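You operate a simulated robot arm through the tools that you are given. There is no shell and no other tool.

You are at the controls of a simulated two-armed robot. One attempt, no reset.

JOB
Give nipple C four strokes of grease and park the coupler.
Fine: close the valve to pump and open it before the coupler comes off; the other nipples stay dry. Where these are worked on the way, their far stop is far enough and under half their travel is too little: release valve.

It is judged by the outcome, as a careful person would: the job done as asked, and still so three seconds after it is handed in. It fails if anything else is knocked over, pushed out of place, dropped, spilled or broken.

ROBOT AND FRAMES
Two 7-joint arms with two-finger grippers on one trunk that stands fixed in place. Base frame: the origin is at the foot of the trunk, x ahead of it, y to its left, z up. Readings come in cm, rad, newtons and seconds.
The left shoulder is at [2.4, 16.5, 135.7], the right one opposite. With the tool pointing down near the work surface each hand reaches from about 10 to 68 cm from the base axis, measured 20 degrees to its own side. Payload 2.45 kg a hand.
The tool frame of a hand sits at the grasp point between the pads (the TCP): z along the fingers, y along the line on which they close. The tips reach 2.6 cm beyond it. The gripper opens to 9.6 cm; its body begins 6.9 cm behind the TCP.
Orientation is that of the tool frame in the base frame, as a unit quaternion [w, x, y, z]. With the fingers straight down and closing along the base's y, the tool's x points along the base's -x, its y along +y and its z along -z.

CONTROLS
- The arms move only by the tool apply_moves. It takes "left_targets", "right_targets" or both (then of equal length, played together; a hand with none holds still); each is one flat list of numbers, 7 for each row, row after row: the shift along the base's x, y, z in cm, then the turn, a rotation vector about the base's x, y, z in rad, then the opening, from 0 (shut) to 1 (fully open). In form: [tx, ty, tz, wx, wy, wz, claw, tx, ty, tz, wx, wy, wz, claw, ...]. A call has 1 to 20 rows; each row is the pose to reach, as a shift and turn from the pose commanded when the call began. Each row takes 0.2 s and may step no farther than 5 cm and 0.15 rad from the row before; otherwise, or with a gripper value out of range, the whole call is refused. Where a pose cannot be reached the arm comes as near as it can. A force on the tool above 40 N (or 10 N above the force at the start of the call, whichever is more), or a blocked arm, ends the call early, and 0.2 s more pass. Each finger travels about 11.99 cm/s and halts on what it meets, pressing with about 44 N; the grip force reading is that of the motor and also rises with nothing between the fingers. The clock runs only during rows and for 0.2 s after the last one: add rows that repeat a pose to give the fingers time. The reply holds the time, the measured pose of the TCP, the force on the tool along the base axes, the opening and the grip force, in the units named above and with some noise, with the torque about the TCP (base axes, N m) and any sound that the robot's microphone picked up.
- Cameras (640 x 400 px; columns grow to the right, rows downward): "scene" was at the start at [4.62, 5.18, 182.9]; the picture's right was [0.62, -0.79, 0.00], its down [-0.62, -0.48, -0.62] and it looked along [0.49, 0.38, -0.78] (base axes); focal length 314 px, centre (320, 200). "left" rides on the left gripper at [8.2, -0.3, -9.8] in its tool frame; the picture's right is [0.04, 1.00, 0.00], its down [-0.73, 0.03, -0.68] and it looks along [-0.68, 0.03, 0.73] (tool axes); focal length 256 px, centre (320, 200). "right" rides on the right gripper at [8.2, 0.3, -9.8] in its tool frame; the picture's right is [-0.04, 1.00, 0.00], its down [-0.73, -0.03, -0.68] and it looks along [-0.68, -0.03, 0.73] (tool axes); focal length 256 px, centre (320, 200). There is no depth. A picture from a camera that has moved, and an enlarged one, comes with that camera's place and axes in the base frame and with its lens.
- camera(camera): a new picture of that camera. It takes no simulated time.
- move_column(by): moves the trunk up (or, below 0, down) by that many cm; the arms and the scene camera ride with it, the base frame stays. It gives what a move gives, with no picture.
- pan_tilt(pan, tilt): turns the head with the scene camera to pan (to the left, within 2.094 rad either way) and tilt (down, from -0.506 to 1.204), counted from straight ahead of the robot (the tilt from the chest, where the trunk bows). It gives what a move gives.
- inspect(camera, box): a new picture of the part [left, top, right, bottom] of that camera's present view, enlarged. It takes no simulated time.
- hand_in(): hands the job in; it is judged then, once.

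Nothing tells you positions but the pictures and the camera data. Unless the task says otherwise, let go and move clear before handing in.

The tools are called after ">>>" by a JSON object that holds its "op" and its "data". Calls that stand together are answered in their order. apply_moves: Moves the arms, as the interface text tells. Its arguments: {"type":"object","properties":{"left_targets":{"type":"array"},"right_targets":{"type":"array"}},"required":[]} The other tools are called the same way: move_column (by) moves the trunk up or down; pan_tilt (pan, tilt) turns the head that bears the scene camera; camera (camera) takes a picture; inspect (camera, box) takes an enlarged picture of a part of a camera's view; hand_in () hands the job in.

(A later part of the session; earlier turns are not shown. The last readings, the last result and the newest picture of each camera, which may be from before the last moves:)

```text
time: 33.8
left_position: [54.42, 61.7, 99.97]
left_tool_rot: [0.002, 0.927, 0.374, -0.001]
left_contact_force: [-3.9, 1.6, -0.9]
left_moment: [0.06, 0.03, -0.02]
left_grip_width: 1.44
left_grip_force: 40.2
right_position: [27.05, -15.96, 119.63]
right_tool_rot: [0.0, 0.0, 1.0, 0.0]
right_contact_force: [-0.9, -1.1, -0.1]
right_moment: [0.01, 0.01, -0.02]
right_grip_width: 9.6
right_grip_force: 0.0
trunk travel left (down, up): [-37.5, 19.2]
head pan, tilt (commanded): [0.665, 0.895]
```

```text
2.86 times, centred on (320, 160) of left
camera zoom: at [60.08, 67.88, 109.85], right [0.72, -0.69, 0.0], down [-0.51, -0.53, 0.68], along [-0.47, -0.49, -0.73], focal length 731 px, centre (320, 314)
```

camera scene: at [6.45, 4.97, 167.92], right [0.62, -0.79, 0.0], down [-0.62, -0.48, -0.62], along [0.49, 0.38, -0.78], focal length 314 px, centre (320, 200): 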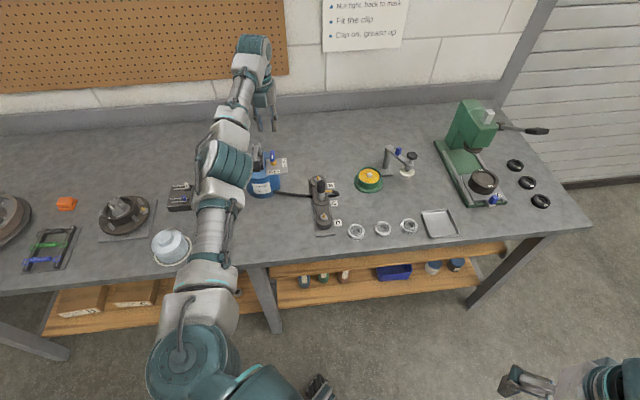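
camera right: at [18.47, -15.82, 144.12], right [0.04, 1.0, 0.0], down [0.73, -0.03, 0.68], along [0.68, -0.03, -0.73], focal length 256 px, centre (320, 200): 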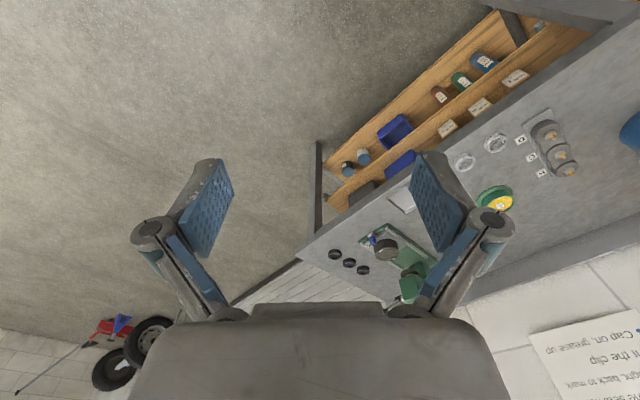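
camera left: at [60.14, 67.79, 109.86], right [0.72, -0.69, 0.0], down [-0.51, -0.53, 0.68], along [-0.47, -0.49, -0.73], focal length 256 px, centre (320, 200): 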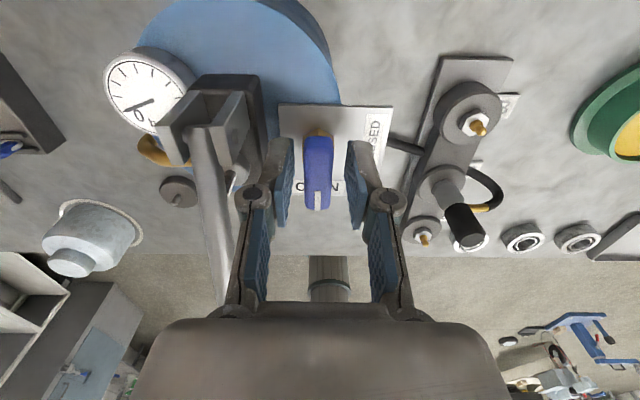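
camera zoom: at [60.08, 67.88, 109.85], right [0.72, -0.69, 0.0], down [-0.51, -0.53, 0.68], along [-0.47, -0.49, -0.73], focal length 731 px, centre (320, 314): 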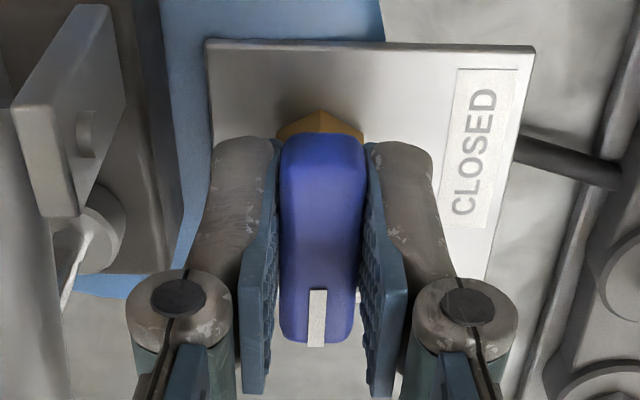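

Gripped at 1.44 cm. I'll turn it counter-clockwise toward CLOSED, first 45°, following a small arc about the stem.

>>> {"op": "apply_moves", "data": {"left_targets": [0.0, 0.0, 0, 0, 0, 0.131, 0.05, 0.02, -0.02, 0, 0, 0, 0.262, 0.05, 0.06, -0.04, 0, 0, 0, 0.393, 0.05, 0.1, -0.05, 0, 0, 0, 0.524, 0.05, 0.15, -0.06, 0, 0, 0, 0.654, 0.05, 0.19, -0.06, 0, 0, 0, 0.785, 0.05]}}

>>> {"op": "inspect", "data": {"camera": "left", "box": [240, 90, 400, 230]}}

>>> {"op": "inspect", "data": {"camera": "scene", "box": [240, 100, 310, 190]}}

```text
time: 35.1
left_position: [54.18, 61.76, 100.12]
left_tool_rot: [0.0, 0.712, 0.702, -0.003]
left_contact_force: [-29.2, -0.5, -12.7]
left_moment: [0.21, 0.6, -0.07]
left_grip_width: 1.48
left_grip_force: 40.7
right_position: [26.73, -15.86, 119.62]
right_tool_rot: [0.002, 0.0, 1.0, 0.0]
right_contact_force: [0.0, 0.7, 1.3]
right_moment: [0.0, 0.01, -0.04]
right_grip_width: 9.62
right_grip_force: 0.1
trunk travel left (down, up): [-37.5, 19.2]
head pan, tilt (commanded): [0.665, 0.895]
```

```text
2.86 times, centred on (320, 160) of left
camera zoom: at [54.04, 70.25, 109.85], right [1.0, 0.02, 0.0], down [0.02, -0.73, 0.68], along [0.01, -0.68, -0.73], focal length 731 px, centre (320, 314)
```

zoom: 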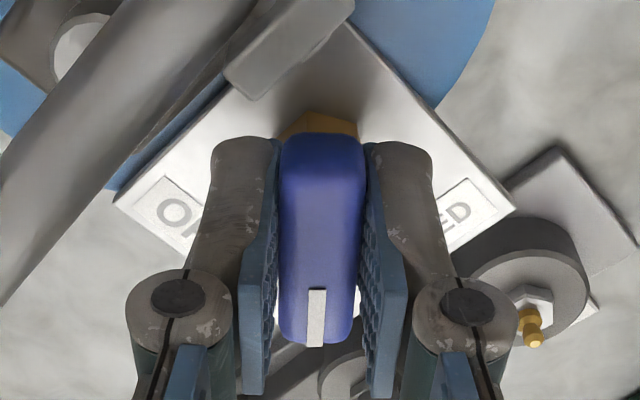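

```text
4.44 times, centred on (275, 145) of scene
camera zoom: at [5.9, 5.29, 167.91], right [0.62, -0.79, 0.0], down [-0.61, -0.48, -0.62], along [0.49, 0.38, -0.78], focal length 1394 px, centre (520, 444)
```

zoom: 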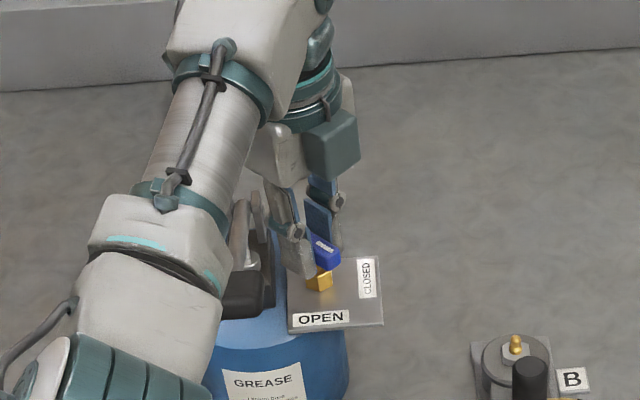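

The handle is at 45° and turning freely, but there is a 29 N side load, so my pivot guess is off. I'll relieve that before continuing.

>>> {"op": "apply_moves", "data": {"left_targets": [-0.2, 0, -0.03, 0, 0, 0, 0.05, -0.4, 0, -0.05, 0, 0, 0, 0.05, -0.4, 0, -0.05, 0, 0, 0, 0.05]}}

```text
time: 36.0
left_position: [54.19, 61.96, 100.04]
left_tool_rot: [0.002, 0.714, 0.701, -0.001]
left_contact_force: [-14.8, 7.3, -9.2]
left_moment: [-0.25, 0.29, -0.05]
left_grip_width: 1.44
left_grip_force: 40.4
right_position: [26.87, -15.76, 119.59]
right_tool_rot: [0.001, 0.0, 1.0, -0.001]
right_contact_force: [-0.9, 0.2, -0.3]
right_moment: [-0.01, 0.01, 0.01]
right_grip_width: 9.62
right_grip_force: 0.0
trunk travel left (down, up): [-37.5, 19.2]
head pan, tilt (commanded): [0.665, 0.895]
```

>>> {"op": "apply_moves", "data": {"left_targets": [-0.2, 0.1, -0.08, 0, 0, 0, 0.05, -0.35, 0.2, -0.15, 0, 0, 0, 0.05, -0.35, 0.2, -0.15, 0, 0, 0, 0.05]}}

```text
time: 36.8
left_position: [54.04, 61.85, 100.13]
left_tool_rot: [0.003, 0.715, 0.699, 0.001]
left_contact_force: [12.3, 10.2, 7.8]
left_moment: [-0.85, -0.3, 0.04]
left_grip_width: 1.46
left_grip_force: 41.2
right_position: [27.03, -16.01, 119.51]
right_tool_rot: [0.0, 0.002, 1.0, 0.0]
right_contact_force: [0.0, -0.1, -0.8]
right_moment: [0.0, 0.01, 0.03]
right_grip_width: 9.59
right_grip_force: 0.1
trunk travel left (down, up): [-37.5, 19.2]
head pan, tilt (commanded): [0.665, 0.895]
```

>>> {"op": "apply_moves", "data": {"left_targets": [0.1, 0.1, 0.08, 0, 0, 0, 0.05, 0.15, 0.2, 0.1, 0, 0, 0, 0.05, 0.15, 0.2, 0.1, 0, 0, 0, 0.05, 0.15, 0.2, 0.1, 0, 0, 0, 0.05]}}

```text
time: 37.8
left_position: [54.3, 61.95, 100.01]
left_tool_rot: [0.002, 0.714, 0.7, -0.001]
left_contact_force: [12.4, -2.9, 8.1]
left_moment: [-0.28, -0.3, 0.03]
left_grip_width: 1.47
left_grip_force: 40.5
right_position: [27.14, -16.2, 119.61]
right_tool_rot: [0.0, 0.0, 1.0, 0.0]
right_contact_force: [-0.5, 1.6, 0.6]
right_moment: [0.02, 0.0, -0.01]
right_grip_width: 9.59
right_grip_force: 0.0
trunk travel left (down, up): [-37.5, 19.2]
head pan, tilt (commanded): [0.665, 0.895]
```

Side loads are down to about 12 N; I now place the stem axis about 0.3 cm toward OPEN from my grip. I'll turn the remaining 45° with that arc.

>>> {"op": "apply_moves", "data": {"left_targets": [0.157, -0.03, 0.05, 0, 0, 0.131, 0.05, 0.11, -0.006, 0.1, 0, 0, 0.262, 0.05, 0.06, 0.012, 0.1, 0, 0, 0.393, 0.05, 0.01, 0.023, 0.1, 0, 0, 0.524, 0.05, -0.044, 0.027, 0.1, 0, 0, 0.654, 0.05, -0.096, 0.025, 0.1, 0, 0, 0.785, 0.05]}}

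>>> {"op": "inspect", "data": {"camera": "left", "box": [240, 90, 400, 230]}}

>>> {"op": "inspect", "data": {"camera": "scene", "box": [240, 100, 310, 190]}}

```text
time: 39.1
left_position: [53.92, 61.7, 100.1]
left_tool_rot: [-0.001, 0.392, 0.92, -0.001]
left_contact_force: [-0.3, -19.5, -13.1]
left_moment: [-1.1, -0.67, -0.02]
left_grip_width: 1.45
left_grip_force: 41.1
right_position: [27.06, -16.26, 119.46]
right_tool_rot: [-0.001, 0.0, 1.0, 0.002]
right_contact_force: [0.6, 0.3, 0.4]
right_moment: [0.0, -0.03, 0.04]
right_grip_width: 9.6
right_grip_force: 0.0
trunk travel left (down, up): [-37.5, 19.2]
head pan, tilt (commanded): [0.665, 0.895]
```

```text
2.86 times, centred on (320, 160) of left
camera zoom: at [48.11, 67.62, 109.89], right [0.69, 0.72, 0.0], down [0.53, -0.51, 0.68], along [0.49, -0.47, -0.73], focal length 731 px, centre (320, 314)
```

zoom: 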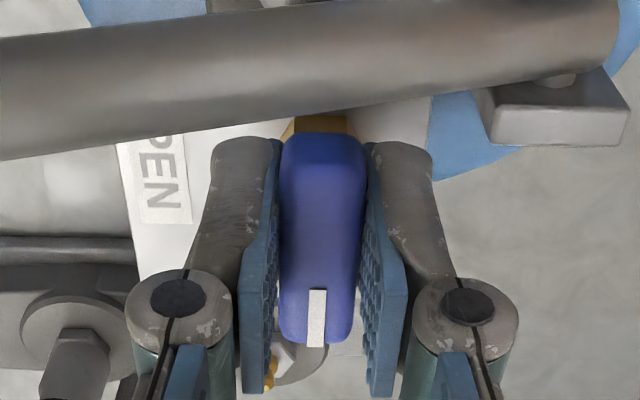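

```text
4.44 times, centred on (275, 145) of scene
camera zoom: at [6.69, 4.4, 167.9], right [0.62, -0.79, 0.0], down [-0.62, -0.48, -0.62], along [0.49, 0.39, -0.78], focal length 1394 px, centre (520, 444)
```

zoom: 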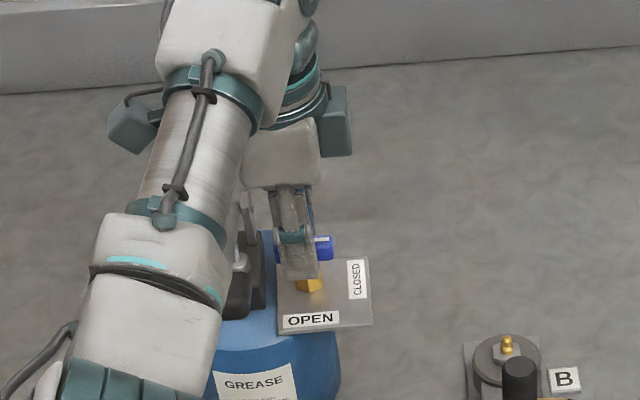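

The handle's mark now points to CLOSED. I'll relieve the side load and nudge a little further to make sure it is at its stop.

>>> {"op": "apply_moves", "data": {"left_targets": [0, -0.2, -0.1, 0, 0, 0.05, 0.05, -0.02, -0.35, -0.15, 0, 0, 0.1, 0.05, -0.02, -0.35, -0.15, 0, 0, 0.1, 0.05]}}

>>> {"op": "inspect", "data": {"camera": "left", "box": [240, 90, 400, 230]}}

```text
time: 40.0
left_position: [53.94, 61.66, 100.08]
left_tool_rot: [0.001, 0.345, 0.939, 0.002]
left_contact_force: [1.1, -10.7, -8.4]
left_moment: [0.34, 0.53, -1.07]
left_grip_width: 1.44
left_grip_force: 40.7
right_position: [27.06, -16.08, 119.52]
right_tool_rot: [0.0, 0.0, 1.0, 0.001]
right_contact_force: [0.2, 0.7, 0.8]
right_moment: [0.01, -0.01, -0.02]
right_grip_width: 9.63
right_grip_force: 0.1
trunk travel left (down, up): [-37.5, 19.2]
head pan, tilt (commanded): [0.665, 0.895]
```

```text
2.86 times, centred on (320, 160) of left
camera zoom: at [47.52, 66.96, 109.9], right [0.62, 0.79, 0.0], down [0.58, -0.45, 0.68], along [0.53, -0.42, -0.73], focal length 731 px, centre (320, 314)
```

zoom: 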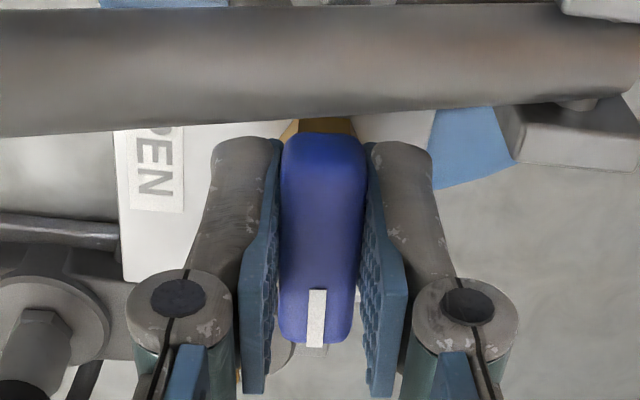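

There's a -1.1 N m resisting torque now, so the valve is on its CLOSED stop. I'll relax, open the fingers and rise.

>>> {"op": "apply_moves", "data": {"left_targets": [0, -0.1, 0, 0, 0, -0.04, 0.05, 0, -0.15, -0.05, 0, 0, -0.05, 0.05, 0, -0.15, -0.05, 0, 0, -0.05, 0.2, 0, -0.15, -0.05, 0, 0, -0.05, 0.3, 0, -0.15, -0.05, 0, 0, -0.05, 0.32]}}

>>> {"op": "inspect", "data": {"camera": "left", "box": [240, 90, 400, 230]}}

```text
time: 41.1
left_position: [53.85, 61.71, 100.04]
left_tool_rot: [0.001, 0.369, 0.929, 0.001]
left_contact_force: [0.3, 0.0, 0.1]
left_moment: [0.0, -0.03, 0.0]
left_grip_width: 3.06
left_grip_force: 0.1
right_position: [26.93, -15.94, 119.5]
right_tool_rot: [0.0, 0.0, 1.0, 0.001]
right_contact_force: [-0.5, -0.2, 1.0]
right_moment: [-0.03, -0.02, -0.01]
right_grip_width: 9.57
right_grip_force: 0.1
trunk travel left (down, up): [-37.5, 19.2]
head pan, tilt (commanded): [0.665, 0.895]
```

```text
2.86 times, centred on (320, 160) of left
camera zoom: at [47.72, 67.17, 109.8], right [0.66, 0.76, 0.0], down [0.55, -0.48, 0.68], along [0.51, -0.45, -0.73], focal length 731 px, centre (320, 314)
```

zoom: 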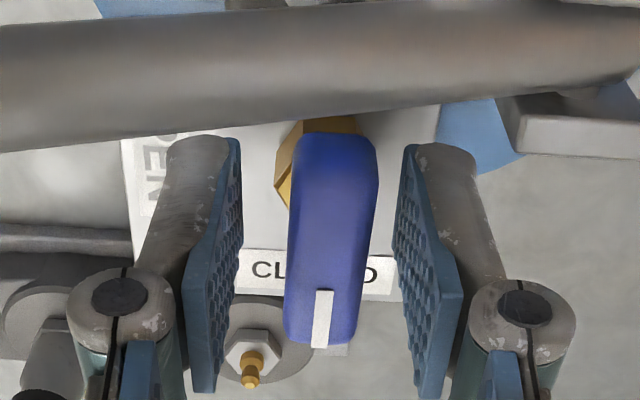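

The valve handle lies over CLOSED and the fingers are free. Rising straight up.

>>> {"op": "apply_moves", "data": {"left_targets": [0, 0, 2, 0, 0, 0, 0.32, 0, 0, 4.5, 0, 0, 0, 0.32, 0, 0, 8, 0, 0, 0, 0.32, 0, 0, 12, 0, 0, 0, 0.32, 0, 0, 15, 0, 0, 0, 0.32, 0, 0, 15, 0, 0, 0, 0.32]}}

>>> {"op": "camera", "data": {"camera": "left"}}

>>> {"op": "inspect", "data": {"camera": "scene", "box": [220, 130, 350, 220]}}

```text
time: 42.5
left_position: [53.93, 61.48, 114.87]
left_tool_rot: [0.001, 0.369, 0.929, 0.0]
left_contact_force: [0.1, 0.1, -0.1]
left_moment: [0.03, -0.03, 0.02]
left_grip_width: 3.06
left_grip_force: 0.0
right_position: [26.97, -16.01, 119.56]
right_tool_rot: [0.0, 0.001, 1.0, 0.0]
right_contact_force: [0.2, -0.2, -0.9]
right_moment: [-0.02, -0.01, 0.0]
right_grip_width: 9.59
right_grip_force: 0.1
trunk travel left (down, up): [-37.5, 19.2]
head pan, tilt (commanded): [0.665, 0.895]
```

```text
taken
camera left: at [47.67, 67.21, 124.74], right [0.66, 0.76, 0.0], down [0.55, -0.48, 0.68], along [0.51, -0.45, -0.73], focal length 256 px, centre (320, 200)
```

left: 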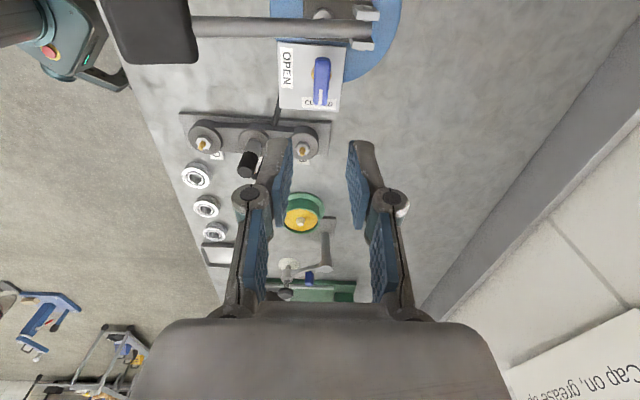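

```text
4.44 times, centred on (285, 175) of scene
camera zoom: at [6.48, 4.93, 167.92], right [0.62, -0.79, 0.0], down [-0.62, -0.48, -0.62], along [0.49, 0.38, -0.78], focal length 1394 px, centre (476, 311)
```

zoom: 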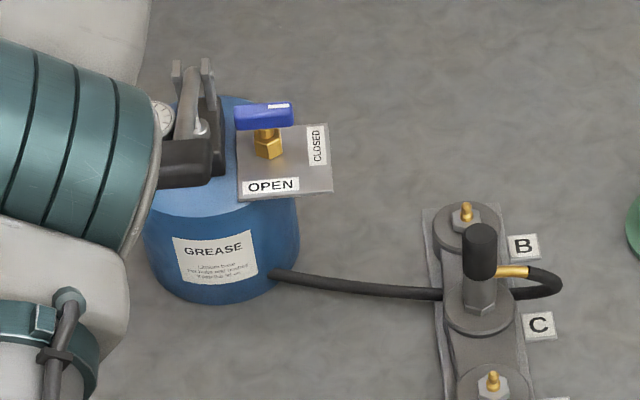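

The valve is closed and the coupler still sits on C with the gauge readable. Next I'll swing the hand above the lever grip near [43.2, 57.4], turning +88° so the fingers can close across the grip.

>>> {"op": "apply_moves", "data": {"left_targets": [-1, -0.4, 1, 0, 0, 0.14, 0.4, -2, -0.8, 2, 0, 0, 0.28, 0.5, -3, -1.2, 2, 0, 0, 0.42, 0.6, -4, -1.6, 2, 0, 0, 0.56, 0.7, -5, -2, 2, 0, 0, 0.7, 0.7, -6, -2.4, 2, 0, 0, 0.84, 0.7, -7, -2.8, 2, 0, 0, 0.98, 0.7, -8, -3.2, 2, 0, 0, 1.12, 0.7, -9, -3.6, 2, 0, 0, 1.26, 0.7, -10, -4, 2, 0, 0, 1.4, 0.7, -10.7, -4.1, 2, 0, 0, 1.54, 0.7, -10.7, -4.1, 2, 0, 0, 1.54, 0.7]}}

>>> {"op": "camera", "data": {"camera": "left"}}

>>> {"op": "camera", "data": {"camera": "scene"}}

```text
time: 45.1
left_position: [43.1, 57.39, 116.91]
left_tool_rot: [-0.001, -0.383, 0.924, 0.001]
left_contact_force: [0.0, 0.5, 0.5]
left_moment: [-0.01, -0.01, 0.03]
left_grip_width: 6.69
left_grip_force: 0.1
right_position: [27.0, -15.93, 119.57]
right_tool_rot: [0.0, 0.001, 1.0, -0.001]
right_contact_force: [0.3, -0.7, -0.5]
right_moment: [0.0, 0.02, 0.03]
right_grip_width: 9.59
right_grip_force: 0.0
trunk travel left (down, up): [-37.5, 19.2]
head pan, tilt (commanded): [0.665, 0.895]
```

```text
taken
camera left: at [37.64, 51.6, 126.7], right [-0.74, 0.68, 0.0], down [0.5, 0.54, 0.68], along [0.46, 0.5, -0.73], focal length 256 px, centre (320, 200)
```

left: 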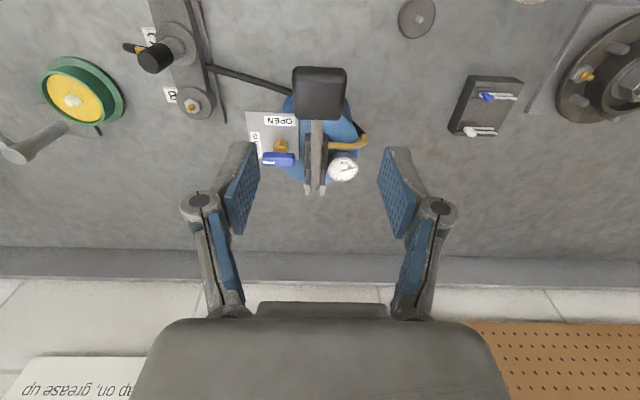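

```text
taken
camera scene: at [6.37, 5.01, 167.92], right [0.62, -0.79, 0.0], down [-0.62, -0.48, -0.62], along [0.49, 0.38, -0.78], focal length 314 px, centre (320, 200)
```

scene: 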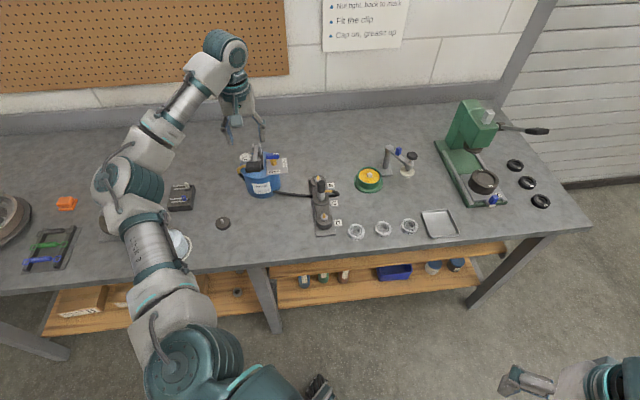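

Good view from the robot side now. I'll zoom on the lever grip to align.

>>> {"op": "inspect", "data": {"camera": "left", "box": [240, 50, 400, 210]}}

>>> {"op": "inspect", "data": {"camera": "scene", "box": [210, 90, 310, 200]}}

```text
2.50 times, centred on (320, 130) of left
camera zoom: at [37.64, 51.6, 126.7], right [-0.74, 0.68, 0.0], down [0.5, 0.54, 0.68], along [0.46, 0.5, -0.73], focal length 640 px, centre (320, 375)
```

zoom: 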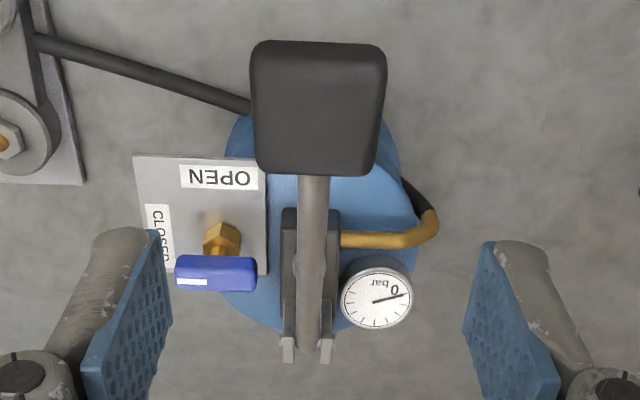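

```text
3.64 times, centred on (260, 145) of scene
camera zoom: at [6.37, 5.01, 167.92], right [0.62, -0.79, 0.0], down [-0.62, -0.48, -0.62], along [0.49, 0.38, -0.78], focal length 1140 px, centre (538, 400)
```

zoom: 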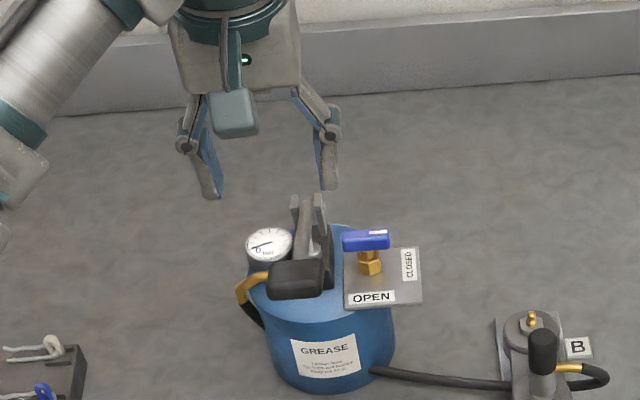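

The grip is centred on the tool axis sideways, about 0.5 cm nearer the robot. I'll shift and descend around it.

>>> {"op": "apply_moves", "data": {"left_targets": [-0.35, -0.35, -2, 0, 0, 0, 0.7, -0.35, -0.35, -5, 0, 0, 0, 0.7, -0.35, -0.35, -8, 0, 0, 0, 0.7, -0.35, -0.35, -11, 0, 0, 0, 0.7, -0.35, -0.35, -11, 0, 0, 0, 0.7]}}

>>> {"op": "camera", "data": {"camera": "left"}}

>>> {"op": "inspect", "data": {"camera": "scene", "box": [210, 110, 310, 200]}}

```text
time: 46.4
left_position: [42.66, 57.31, 105.73]
left_tool_rot: [0.0, -0.383, 0.924, 0.001]
left_contact_force: [0.4, -0.2, 0.5]
left_moment: [0.02, 0.01, 0.04]
left_grip_width: 6.71
left_grip_force: 0.1
right_position: [26.97, -15.98, 119.55]
right_tool_rot: [0.0, 0.0, 1.0, 0.0]
right_contact_force: [0.7, 0.3, 0.9]
right_moment: [0.01, -0.01, -0.02]
right_grip_width: 9.62
right_grip_force: 0.2
trunk travel left (down, up): [-37.5, 19.2]
head pan, tilt (commanded): [0.665, 0.895]
```

```text
taken
camera left: at [37.17, 51.47, 115.65], right [-0.73, 0.68, 0.0], down [0.5, 0.54, 0.68], along [0.46, 0.5, -0.73], focal length 256 px, centre (320, 200)
```

left: 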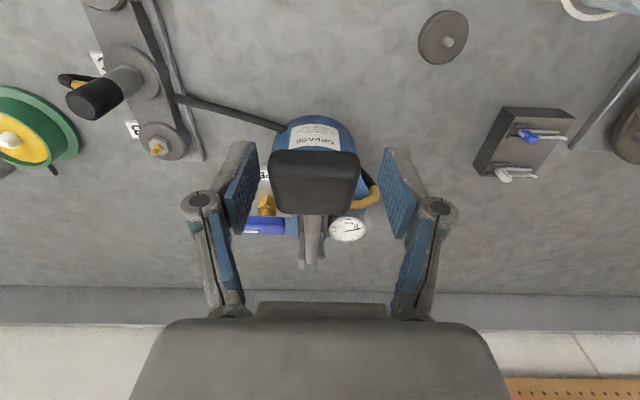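

```text
4.44 times, centred on (260, 155) of scene
camera zoom: at [6.32, 5.02, 167.93], right [0.62, -0.79, 0.0], down [-0.62, -0.48, -0.62], along [0.49, 0.38, -0.78], focal length 1394 px, centre (587, 400)
```

zoom: 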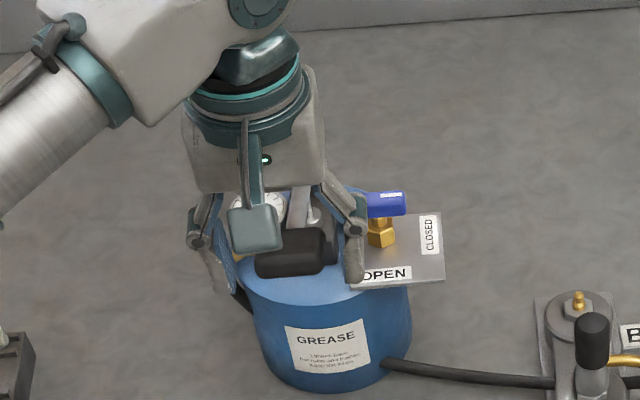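

Fingers straddle the grip. Closing on it.

>>> {"op": "apply_moves", "data": {"left_targets": [0, 0, 0, 0, 0, 0, 0.5, 0, 0, 0, 0, 0, 0, 0.35, 0, 0, 0, 0, 0, 0, 0.3, 0, 0, 0, 0, 0, 0, 0.3]}}

>>> {"op": "inspect", "data": {"camera": "left", "box": [220, 100, 420, 280]}}

```text
time: 47.4
left_position: [42.82, 57.08, 105.99]
left_tool_rot: [0.001, -0.382, 0.924, 0.002]
left_contact_force: [10.8, -5.4, 1.7]
left_moment: [-0.05, -0.49, -0.26]
left_grip_width: 4.07
left_grip_force: 45.2
right_position: [27.1, -16.24, 119.63]
right_tool_rot: [0.0, 0.0, 1.0, 0.001]
right_contact_force: [-1.2, 0.3, 0.3]
right_moment: [-0.02, 0.02, -0.04]
right_grip_width: 9.6
right_grip_force: 0.0
trunk travel left (down, up): [-37.5, 19.2]
head pan, tilt (commanded): [0.665, 0.895]
```

```text
2.22 times, centred on (320, 190) of left
camera zoom: at [37.37, 51.26, 115.71], right [-0.73, 0.68, 0.0], down [0.5, 0.54, 0.68], along [0.46, 0.5, -0.73], focal length 569 px, centre (320, 222)
```

zoom: 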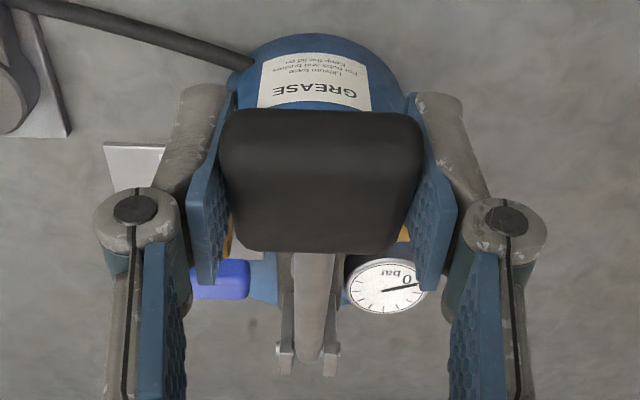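

Gripped at 4.07 cm. I'll start the first stroke slowly, following the lever's arc about its pivot, to find force and stop.

>>> {"op": "apply_moves", "data": {"left_targets": [-0.09, -0.34, -1.04, 0.0494, -0.0494, 0, 0.3, -0.28, -0.53, -2.1, 0.0987, -0.0987, 0, 0.3, -0.42, -0.67, -3.17, 0.148, -0.148, 0, 0.3, -0.5, -0.75, -4.25, 0.197, -0.197, 0, 0.3, -0.53, -0.78, -5.34, 0.247, -0.247, 0, 0.3]}}

>>> {"op": "inspect", "data": {"camera": "left", "box": [220, 100, 420, 280]}}

>>> {"op": "inspect", "data": {"camera": "scene", "box": [210, 110, 310, 200]}}

```text
time: 48.5
left_position: [42.11, 56.3, 100.67]
left_tool_rot: [0.161, -0.377, 0.91, 0.068]
left_contact_force: [-1.6, -4.1, 4.5]
left_moment: [0.34, -0.08, 0.09]
left_grip_width: 4.06
left_grip_force: 45.0
right_position: [26.91, -16.0, 119.76]
right_tool_rot: [0.001, 0.0, 1.0, 0.0]
right_contact_force: [0.1, 0.2, 0.2]
right_moment: [0.02, -0.02, -0.02]
right_grip_width: 9.61
right_grip_force: 0.1
trunk travel left (down, up): [-37.5, 19.2]
head pan, tilt (commanded): [0.665, 0.895]
```

```text
2.22 times, centred on (320, 190) of left
camera zoom: at [34.62, 48.43, 107.08], right [-0.73, 0.68, -0.01], down [0.3, 0.34, 0.89], along [0.61, 0.65, -0.46], focal length 569 px, centre (320, 222)
```

zoom: 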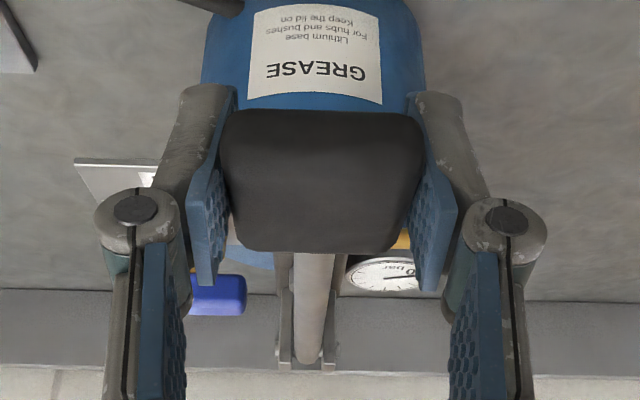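

```text
4.44 times, centred on (260, 155) of scene
camera zoom: at [6.15, 4.65, 167.94], right [0.62, -0.79, 0.0], down [-0.62, -0.48, -0.62], along [0.49, 0.39, -0.78], focal length 1394 px, centre (587, 400)
```

zoom: 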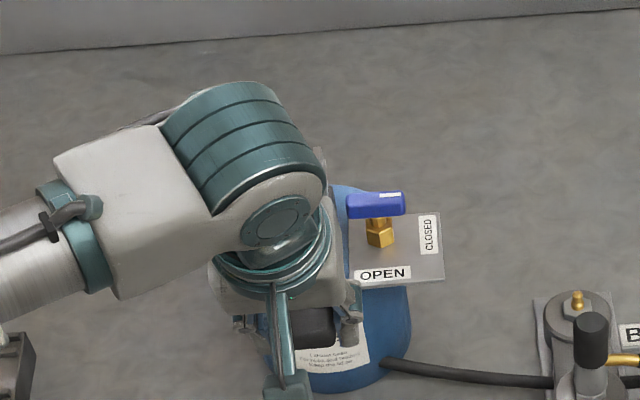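

Low force so far (about 5 N) and the lever is near level. Continue down to find the bottom stop.

>>> {"op": "apply_moves", "data": {"left_targets": [0.02, 0.02, -1.09, 0.0494, -0.0494, 0, 0.3, 0.1, 0.1, -2.17, 0.0987, -0.0987, 0, 0.3, 0.23, 0.23, -3.25, 0.148, -0.148, 0, 0.3]}}

>>> {"op": "inspect", "data": {"camera": "left", "box": [220, 100, 420, 280]}}

```text
time: 49.4
left_position: [42.44, 56.44, 97.53]
left_tool_rot: [0.255, -0.368, 0.888, 0.107]
left_contact_force: [-9.3, -3.5, 11.5]
left_moment: [-0.55, 0.8, 0.18]
left_grip_width: 4.04
left_grip_force: 45.0
right_position: [26.78, -16.2, 119.7]
right_tool_rot: [0.002, 0.001, 1.0, 0.001]
right_contact_force: [1.0, -0.2, 0.7]
right_moment: [0.02, -0.01, 0.01]
right_grip_width: 9.61
right_grip_force: 0.1
trunk travel left (down, up): [-37.5, 19.2]
head pan, tilt (commanded): [0.665, 0.895]
```

```text
2.22 times, centred on (320, 190) of left
camera zoom: at [34.02, 47.82, 101.44], right [-0.73, 0.68, -0.02], down [0.16, 0.2, 0.97], along [0.66, 0.7, -0.26], focal length 569 px, centre (320, 222)
```

zoom: 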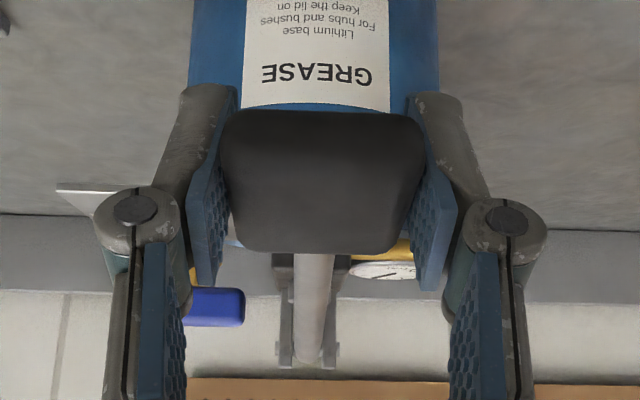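

Force rises a little (11 N). I'll go on a bit further for the stop.

>>> {"op": "apply_moves", "data": {"left_targets": [0.18, 0.18, -1.06, 0.0494, -0.0494, 0, 0.3, 0.4, 0.4, -2.1, 0.0987, -0.0987, 0, 0.3]}}

>>> {"op": "inspect", "data": {"camera": "left", "box": [220, 100, 420, 280]}}

>>> {"op": "inspect", "data": {"camera": "scene", "box": [210, 130, 310, 220]}}

```text
time: 50.0
left_position: [42.7, 56.95, 94.93]
left_tool_rot: [0.315, -0.359, 0.869, 0.131]
left_contact_force: [-9.1, -6.7, 5.4]
left_moment: [0.41, -0.35, 0.02]
left_grip_width: 4.1
left_grip_force: 24.5
right_position: [26.98, -15.88, 119.59]
right_tool_rot: [0.0, 0.0, 1.0, 0.0]
right_contact_force: [-0.2, -0.2, 0.2]
right_moment: [-0.01, -0.02, 0.02]
right_grip_width: 9.62
right_grip_force: 0.0
trunk travel left (down, up): [-37.5, 19.2]
head pan, tilt (commanded): [0.665, 0.895]
```

```text
2.22 times, centred on (320, 190) of left
camera zoom: at [34.17, 48.06, 97.3], right [-0.73, 0.69, -0.02], down [0.07, 0.11, 0.99], along [0.68, 0.72, -0.13], focal length 569 px, centre (320, 222)
```

zoom: 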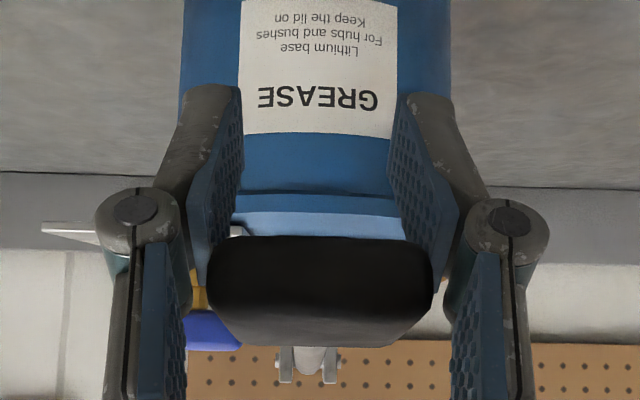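

```text
4.44 times, centred on (260, 175) of scene
camera zoom: at [6.13, 4.93, 167.92], right [0.62, -0.79, 0.0], down [-0.62, -0.48, -0.62], along [0.49, 0.38, -0.78], focal length 1394 px, centre (587, 311)
```

zoom: 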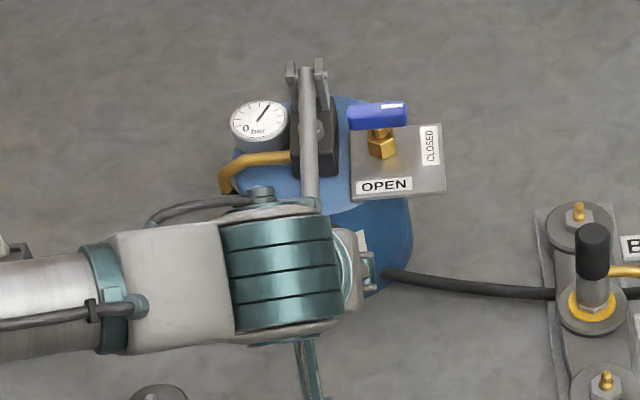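

The lever hit its bottom stop near grip height z 97.4 and slipped through the fingers a little; the gauge shows pressure and grease shows at C only, so that's one full down-stroke. I'll open slightly and see whether the lever stays down or springs up.

>>> {"op": "apply_moves", "data": {"left_targets": [0, 0, 0, 0, 0, 0, 0.5, 0, 0, 0, 0, 0, 0, 0.55]}}

>>> {"op": "camera", "data": {"camera": "left"}}

>>> {"op": "inspect", "data": {"camera": "scene", "box": [230, 130, 350, 220]}}

```text
time: 50.5
left_position: [42.81, 56.94, 95.24]
left_tool_rot: [0.317, -0.358, 0.868, 0.131]
left_contact_force: [-3.2, -1.4, 2.7]
left_moment: [0.01, -0.18, -0.06]
left_grip_width: 5.28
left_grip_force: 0.0
right_position: [26.9, -16.06, 119.62]
right_tool_rot: [0.002, 0.001, 1.0, 0.001]
right_contact_force: [-0.5, 0.9, 0.6]
right_moment: [-0.01, 0.0, 0.02]
right_grip_width: 9.6
right_grip_force: 0.0
trunk travel left (down, up): [-37.5, 19.2]
head pan, tilt (commanded): [0.665, 0.895]
```

```text
taken
camera left: at [34.19, 48.01, 97.48], right [-0.73, 0.69, -0.02], down [0.07, 0.11, 0.99], along [0.68, 0.72, -0.12], focal length 256 px, centre (320, 200)
```

left: 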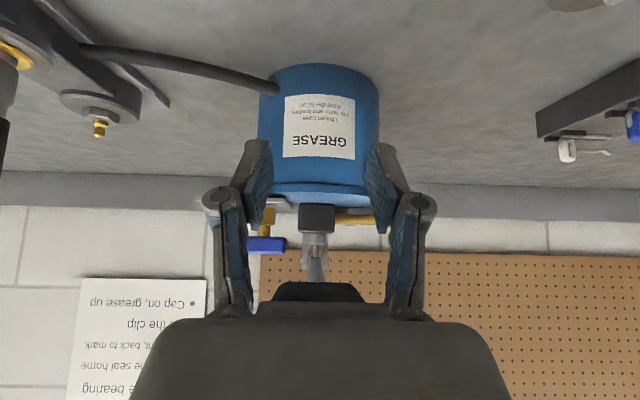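

```text
4.44 times, centred on (290, 175) of scene
camera zoom: at [6.14, 4.84, 167.93], right [0.62, -0.79, 0.0], down [-0.62, -0.48, -0.62], along [0.49, 0.38, -0.78], focal length 1394 px, centre (453, 311)
```

zoom: 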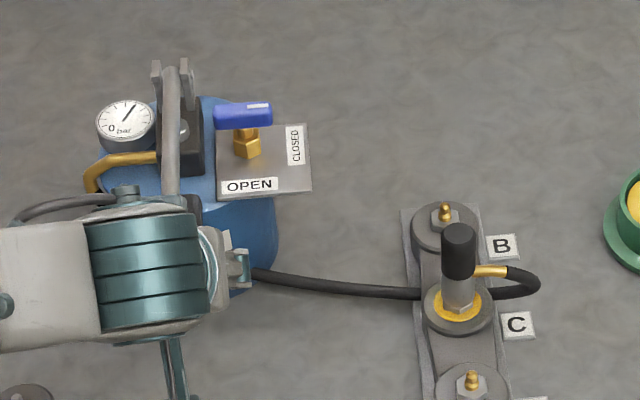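

The lever is spring-loaded: on opening, it rose toward the palm. So I only need to press it down and let it return. I'll back the hand out along the same arc so the lever can rise to its top stop.

>>> {"op": "apply_moves", "data": {"left_targets": [-0.23, -0.23, 1.03, -0.0494, 0.0494, 0, 0.6, -0.42, -0.42, 2.09, -0.0987, 0.0987, 0, 0.6, -0.55, -0.55, 3.17, -0.148, 0.148, 0, 0.6, -0.63, -0.63, 4.25, -0.197, 0.197, 0, 0.6, -0.65, -0.65, 5.34, -0.247, 0.247, 0, 0.6, -0.62, -0.62, 6.43, -0.296, 0.296, 0, 0.6, -0.54, -0.54, 7.52, -0.345, 0.345, 0, 0.6, -0.4, -0.4, 8.59, -0.395, 0.395, 0, 0.6, -0.21, -0.21, 9.65, -0.444, 0.444, 0, 0.6, 0.03, 0.03, 10.69, -0.494, 0.494, 0, 0.6, 0.03, 0.03, 12.0, -0.494, 0.494, 0, 0.6]}}

>>> {"op": "camera", "data": {"camera": "left"}}

>>> {"op": "inspect", "data": {"camera": "scene", "box": [210, 110, 310, 200]}}

>>> {"op": "inspect", "data": {"camera": "scene", "box": [300, 170, 350, 210]}}

```text
time: 53.0
left_position: [42.98, 57.0, 107.32]
left_tool_rot: [-0.001, -0.382, 0.924, 0.0]
left_contact_force: [0.2, -0.7, 0.8]
left_moment: [0.01, -0.02, -0.01]
left_grip_width: 5.77
left_grip_force: 0.1
right_position: [26.96, -16.04, 119.65]
right_tool_rot: [0.001, 0.0, 1.0, 0.001]
right_contact_force: [-0.3, 0.1, -0.7]
right_moment: [0.01, 0.01, -0.05]
right_grip_width: 9.61
right_grip_force: 0.1
trunk travel left (down, up): [-37.5, 19.2]
head pan, tilt (commanded): [0.665, 0.895]
```

```text
taken
camera left: at [37.46, 51.16, 117.08], right [-0.73, 0.68, 0.0], down [0.5, 0.54, 0.68], along [0.46, 0.5, -0.73], focal length 256 px, centre (320, 200)
```

left: 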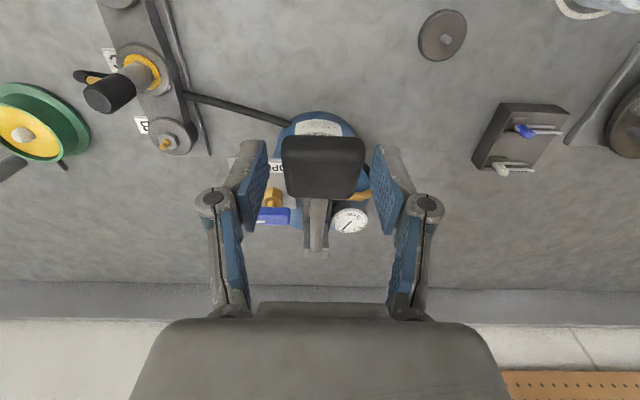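

```text
4.44 times, centred on (260, 155) of scene
camera zoom: at [6.31, 4.99, 167.93], right [0.62, -0.79, 0.0], down [-0.62, -0.48, -0.62], along [0.49, 0.38, -0.78], focal length 1394 px, centre (587, 400)
```

zoom: 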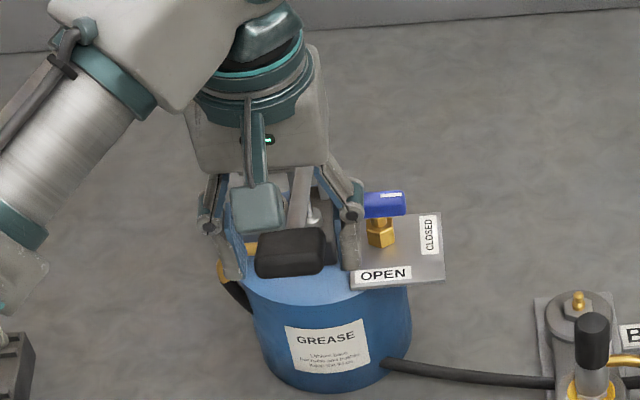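

```text
10.00 times, centred on (325, 190) of scene
camera zoom: at [6.31, 4.99, 167.93], right [0.62, -0.79, 0.0], down [-0.62, -0.48, -0.62], along [0.49, 0.38, -0.78], focal length 3136 px, centre (270, 300)
```

zoom: 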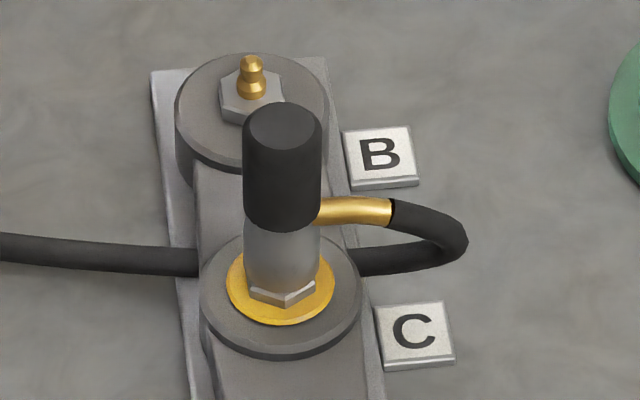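

The lever is back at its top, the coupler is still on C, and grease shows only at C. I'll read the gauge as a reference before the second stroke.

>>> {"op": "inspect", "data": {"camera": "left", "box": [250, 100, 400, 260]}}

>>> {"op": "inspect", "data": {"camera": "left", "box": [70, 20, 220, 170]}}

```text
2.50 times, centred on (325, 180) of left
camera zoom: at [37.46, 51.16, 117.08], right [-0.73, 0.68, 0.0], down [0.5, 0.54, 0.68], along [0.46, 0.5, -0.73], focal length 640 px, centre (308, 250)
```

zoom: 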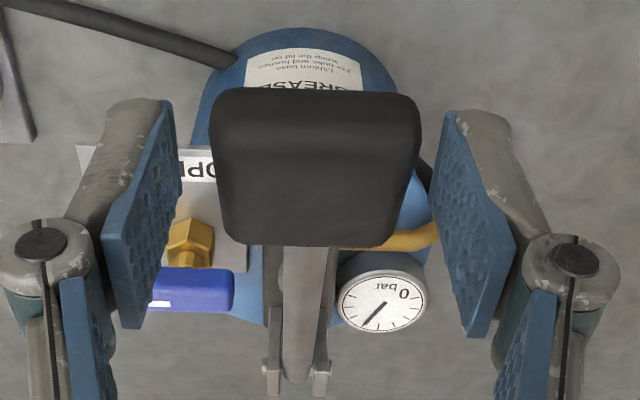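

```text
2.67 times, centred on (145, 95) of left
camera zoom: at [37.46, 51.16, 117.08], right [-0.73, 0.68, 0.0], down [0.5, 0.54, 0.68], along [0.46, 0.5, -0.73], focal length 683 px, centre (787, 480)
```

zoom: 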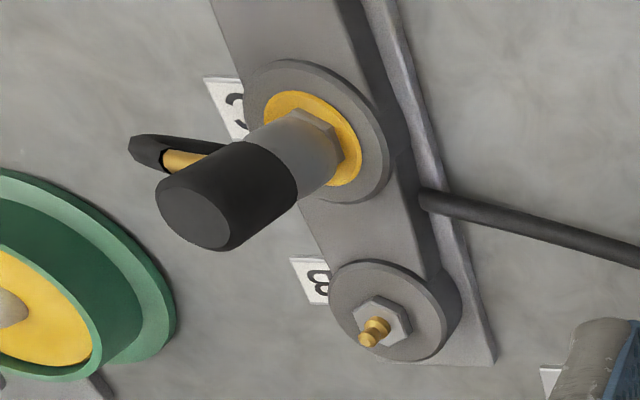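

Needle moved well off zero after one stroke. I'll re-grip the lever for stroke two.

>>> {"op": "apply_moves", "data": {"left_targets": [-0.08, 0.08, -1.4, 0, 0, 0, 0.6, -0.08, 0.08, -1.4, 0, 0, 0, 0.45, -0.08, 0.08, -1.4, 0, 0, 0, 0.3, -0.08, 0.08, -1.4, 0, 0, 0, 0.3]}}

```text
time: 54.0
left_position: [42.92, 57.07, 105.72]
left_tool_rot: [0.0, -0.382, 0.924, 0.0]
left_contact_force: [1.6, 1.2, 0.4]
left_moment: [0.01, -0.07, -0.12]
left_grip_width: 4.06
left_grip_force: 45.3
right_position: [27.0, -15.92, 119.66]
right_tool_rot: [0.001, 0.0, 1.0, 0.0]
right_contact_force: [0.6, -0.1, 0.0]
right_moment: [0.01, -0.01, 0.01]
right_grip_width: 9.62
right_grip_force: 0.2
trunk travel left (down, up): [-37.5, 19.2]
head pan, tilt (commanded): [0.665, 0.895]
```

>>> {"op": "apply_moves", "data": {"left_targets": [-0.24, -0.24, -1.04, 0.0494, -0.0494, 0, 0.3, -0.43, -0.43, -2.1, 0.0987, -0.0987, 0, 0.3, -0.57, -0.57, -3.17, 0.148, -0.148, 0, 0.3, -0.65, -0.65, -4.25, 0.197, -0.197, 0, 0.3, -0.68, -0.68, -5.34, 0.247, -0.247, 0, 0.3, -0.66, -0.66, -6.43, 0.296, -0.296, 0, 0.3, -0.58, -0.58, -7.52, 0.345, -0.345, 0, 0.3, -0.45, -0.45, -8.5, 0.39, -0.39, 0, 0.3, -0.45, -0.45, -8.5, 0.39, -0.39, 0, 0.3]}}

>>> {"op": "inspect", "data": {"camera": "left", "box": [220, 100, 420, 280]}}

>>> {"op": "inspect", "data": {"camera": "scene", "box": [230, 130, 350, 220]}}

```text
time: 56.0
left_position: [42.42, 56.38, 97.46]
left_tool_rot: [0.253, -0.368, 0.889, 0.106]
left_contact_force: [0.8, -1.1, 6.9]
left_moment: [0.43, -0.32, 0.04]
left_grip_width: 4.04
left_grip_force: 44.9
right_position: [26.84, -15.92, 119.7]
right_tool_rot: [0.002, 0.001, 1.0, 0.001]
right_contact_force: [0.7, 0.0, 0.3]
right_moment: [0.05, 0.01, -0.04]
right_grip_width: 9.59
right_grip_force: 0.1
trunk travel left (down, up): [-37.5, 19.2]
head pan, tilt (commanded): [0.665, 0.895]
```

```text
2.22 times, centred on (320, 190) of left
camera zoom: at [34.09, 47.93, 101.49], right [-0.73, 0.68, -0.02], down [0.17, 0.21, 0.96], along [0.66, 0.7, -0.27], focal length 569 px, centre (320, 222)
```

zoom: 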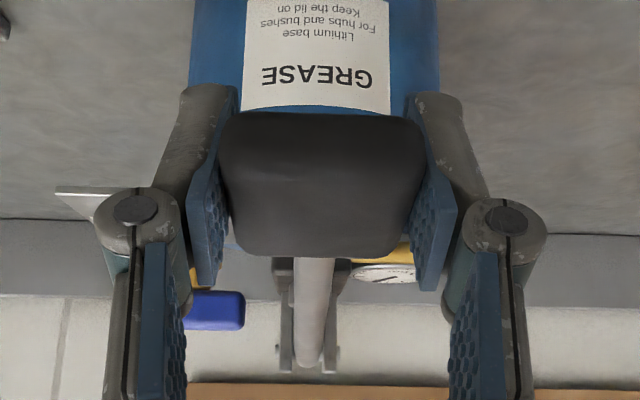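

```text
4.44 times, centred on (290, 175) of scene
camera zoom: at [6.17, 4.7, 167.94], right [0.62, -0.79, 0.0], down [-0.62, -0.48, -0.62], along [0.49, 0.39, -0.78], focal length 1394 px, centre (453, 311)
```

zoom: 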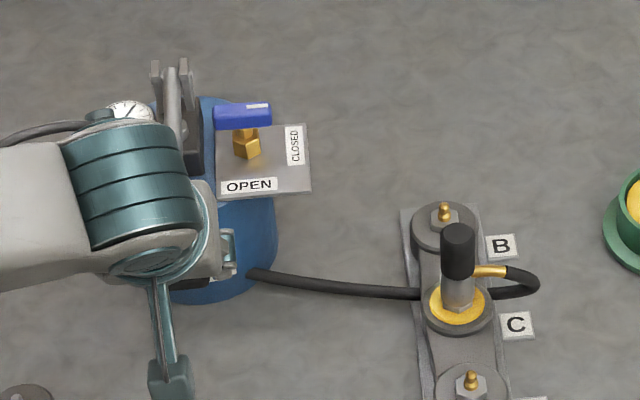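

>>> {"op": "inspect", "data": {"camera": "scene", "box": [300, 170, 350, 210]}}

>>> {"op": "inspect", "data": {"camera": "scene", "box": [230, 140, 270, 170]}}

```text
10.00 times, centred on (325, 190) of scene
camera zoom: at [6.17, 4.7, 167.94], right [0.62, -0.79, 0.0], down [-0.62, -0.48, -0.62], along [0.49, 0.39, -0.78], focal length 3136 px, centre (270, 300)
```

zoom: 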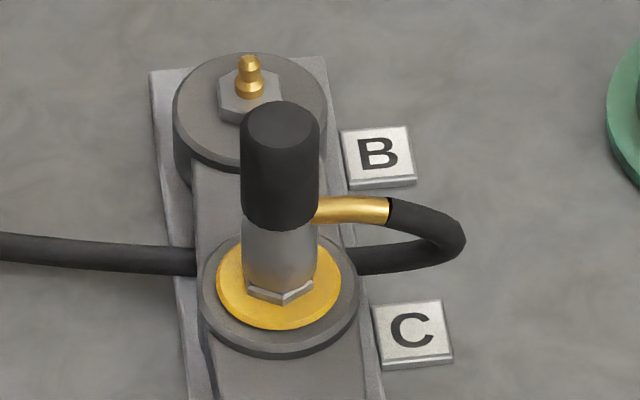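

```text
13.33 times, centred on (250, 155) of scene
camera zoom: at [6.17, 4.7, 167.94], right [0.62, -0.79, 0.0], down [-0.62, -0.48, -0.62], along [0.49, 0.39, -0.78], focal length 4181 px, centre (1253, 800)
```

zoom: 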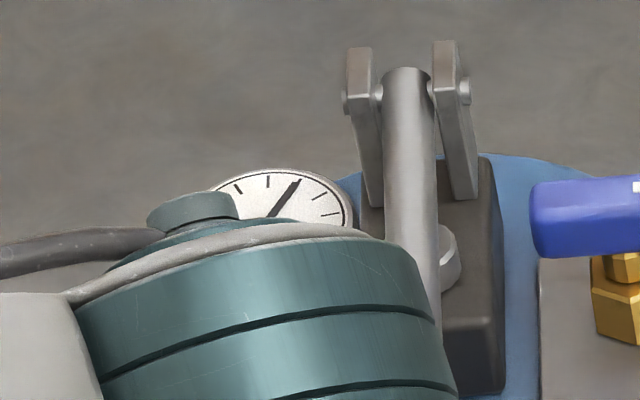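

The grease ring at C grew by one more step, so that's stroke two. Returning the lever to its top while holding it.

>>> {"op": "apply_moves", "data": {"left_targets": [-0.13, -0.13, 0.98, -0.045, 0.045, 0, 0.3, -0.21, -0.21, 2.07, -0.094, 0.094, 0, 0.3, -0.23, -0.23, 3.16, -0.143, 0.143, 0, 0.3, -0.2, -0.2, 4.25, -0.193, 0.193, 0, 0.3, -0.12, -0.12, 5.33, -0.242, 0.242, 0, 0.3, 0.02, 0.02, 6.4, -0.291, 0.291, 0, 0.3, 0.21, 0.21, 7.46, -0.341, 0.341, 0, 0.3, 0.45, 0.45, 8.5, -0.39, 0.39, 0, 0.3, 0.47, 0.47, 8.6, -0.39, 0.39, 0, 0.3]}}

>>> {"op": "inspect", "data": {"camera": "left", "box": [220, 100, 420, 280]}}

```text
time: 58.0
left_position: [42.84, 57.07, 105.7]
left_tool_rot: [-0.002, -0.382, 0.924, 0.001]
left_contact_force: [3.2, 0.2, -2.0]
left_moment: [-0.42, -0.06, 0.34]
left_grip_width: 4.05
left_grip_force: 45.4
right_position: [26.94, -16.01, 119.61]
right_tool_rot: [0.0, 0.0, 1.0, 0.0]
right_contact_force: [-0.6, -0.3, -0.1]
right_moment: [-0.01, -0.01, -0.02]
right_grip_width: 9.6
right_grip_force: 0.0
trunk travel left (down, up): [-37.5, 19.2]
head pan, tilt (commanded): [0.665, 0.895]
```

```text
2.22 times, centred on (320, 190) of left
camera zoom: at [37.4, 51.25, 115.56], right [-0.73, 0.68, 0.0], down [0.5, 0.54, 0.68], along [0.46, 0.5, -0.74], focal length 569 px, centre (320, 222)
```

zoom: 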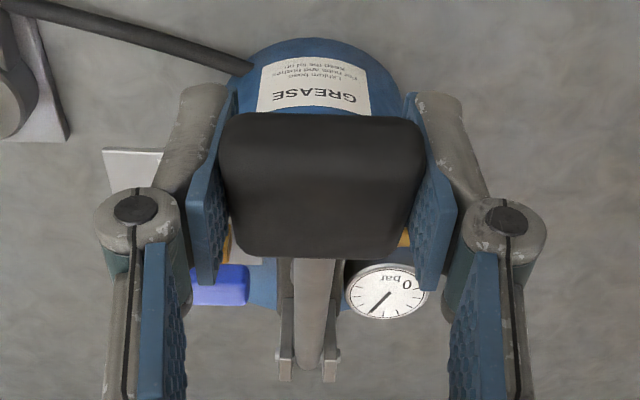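

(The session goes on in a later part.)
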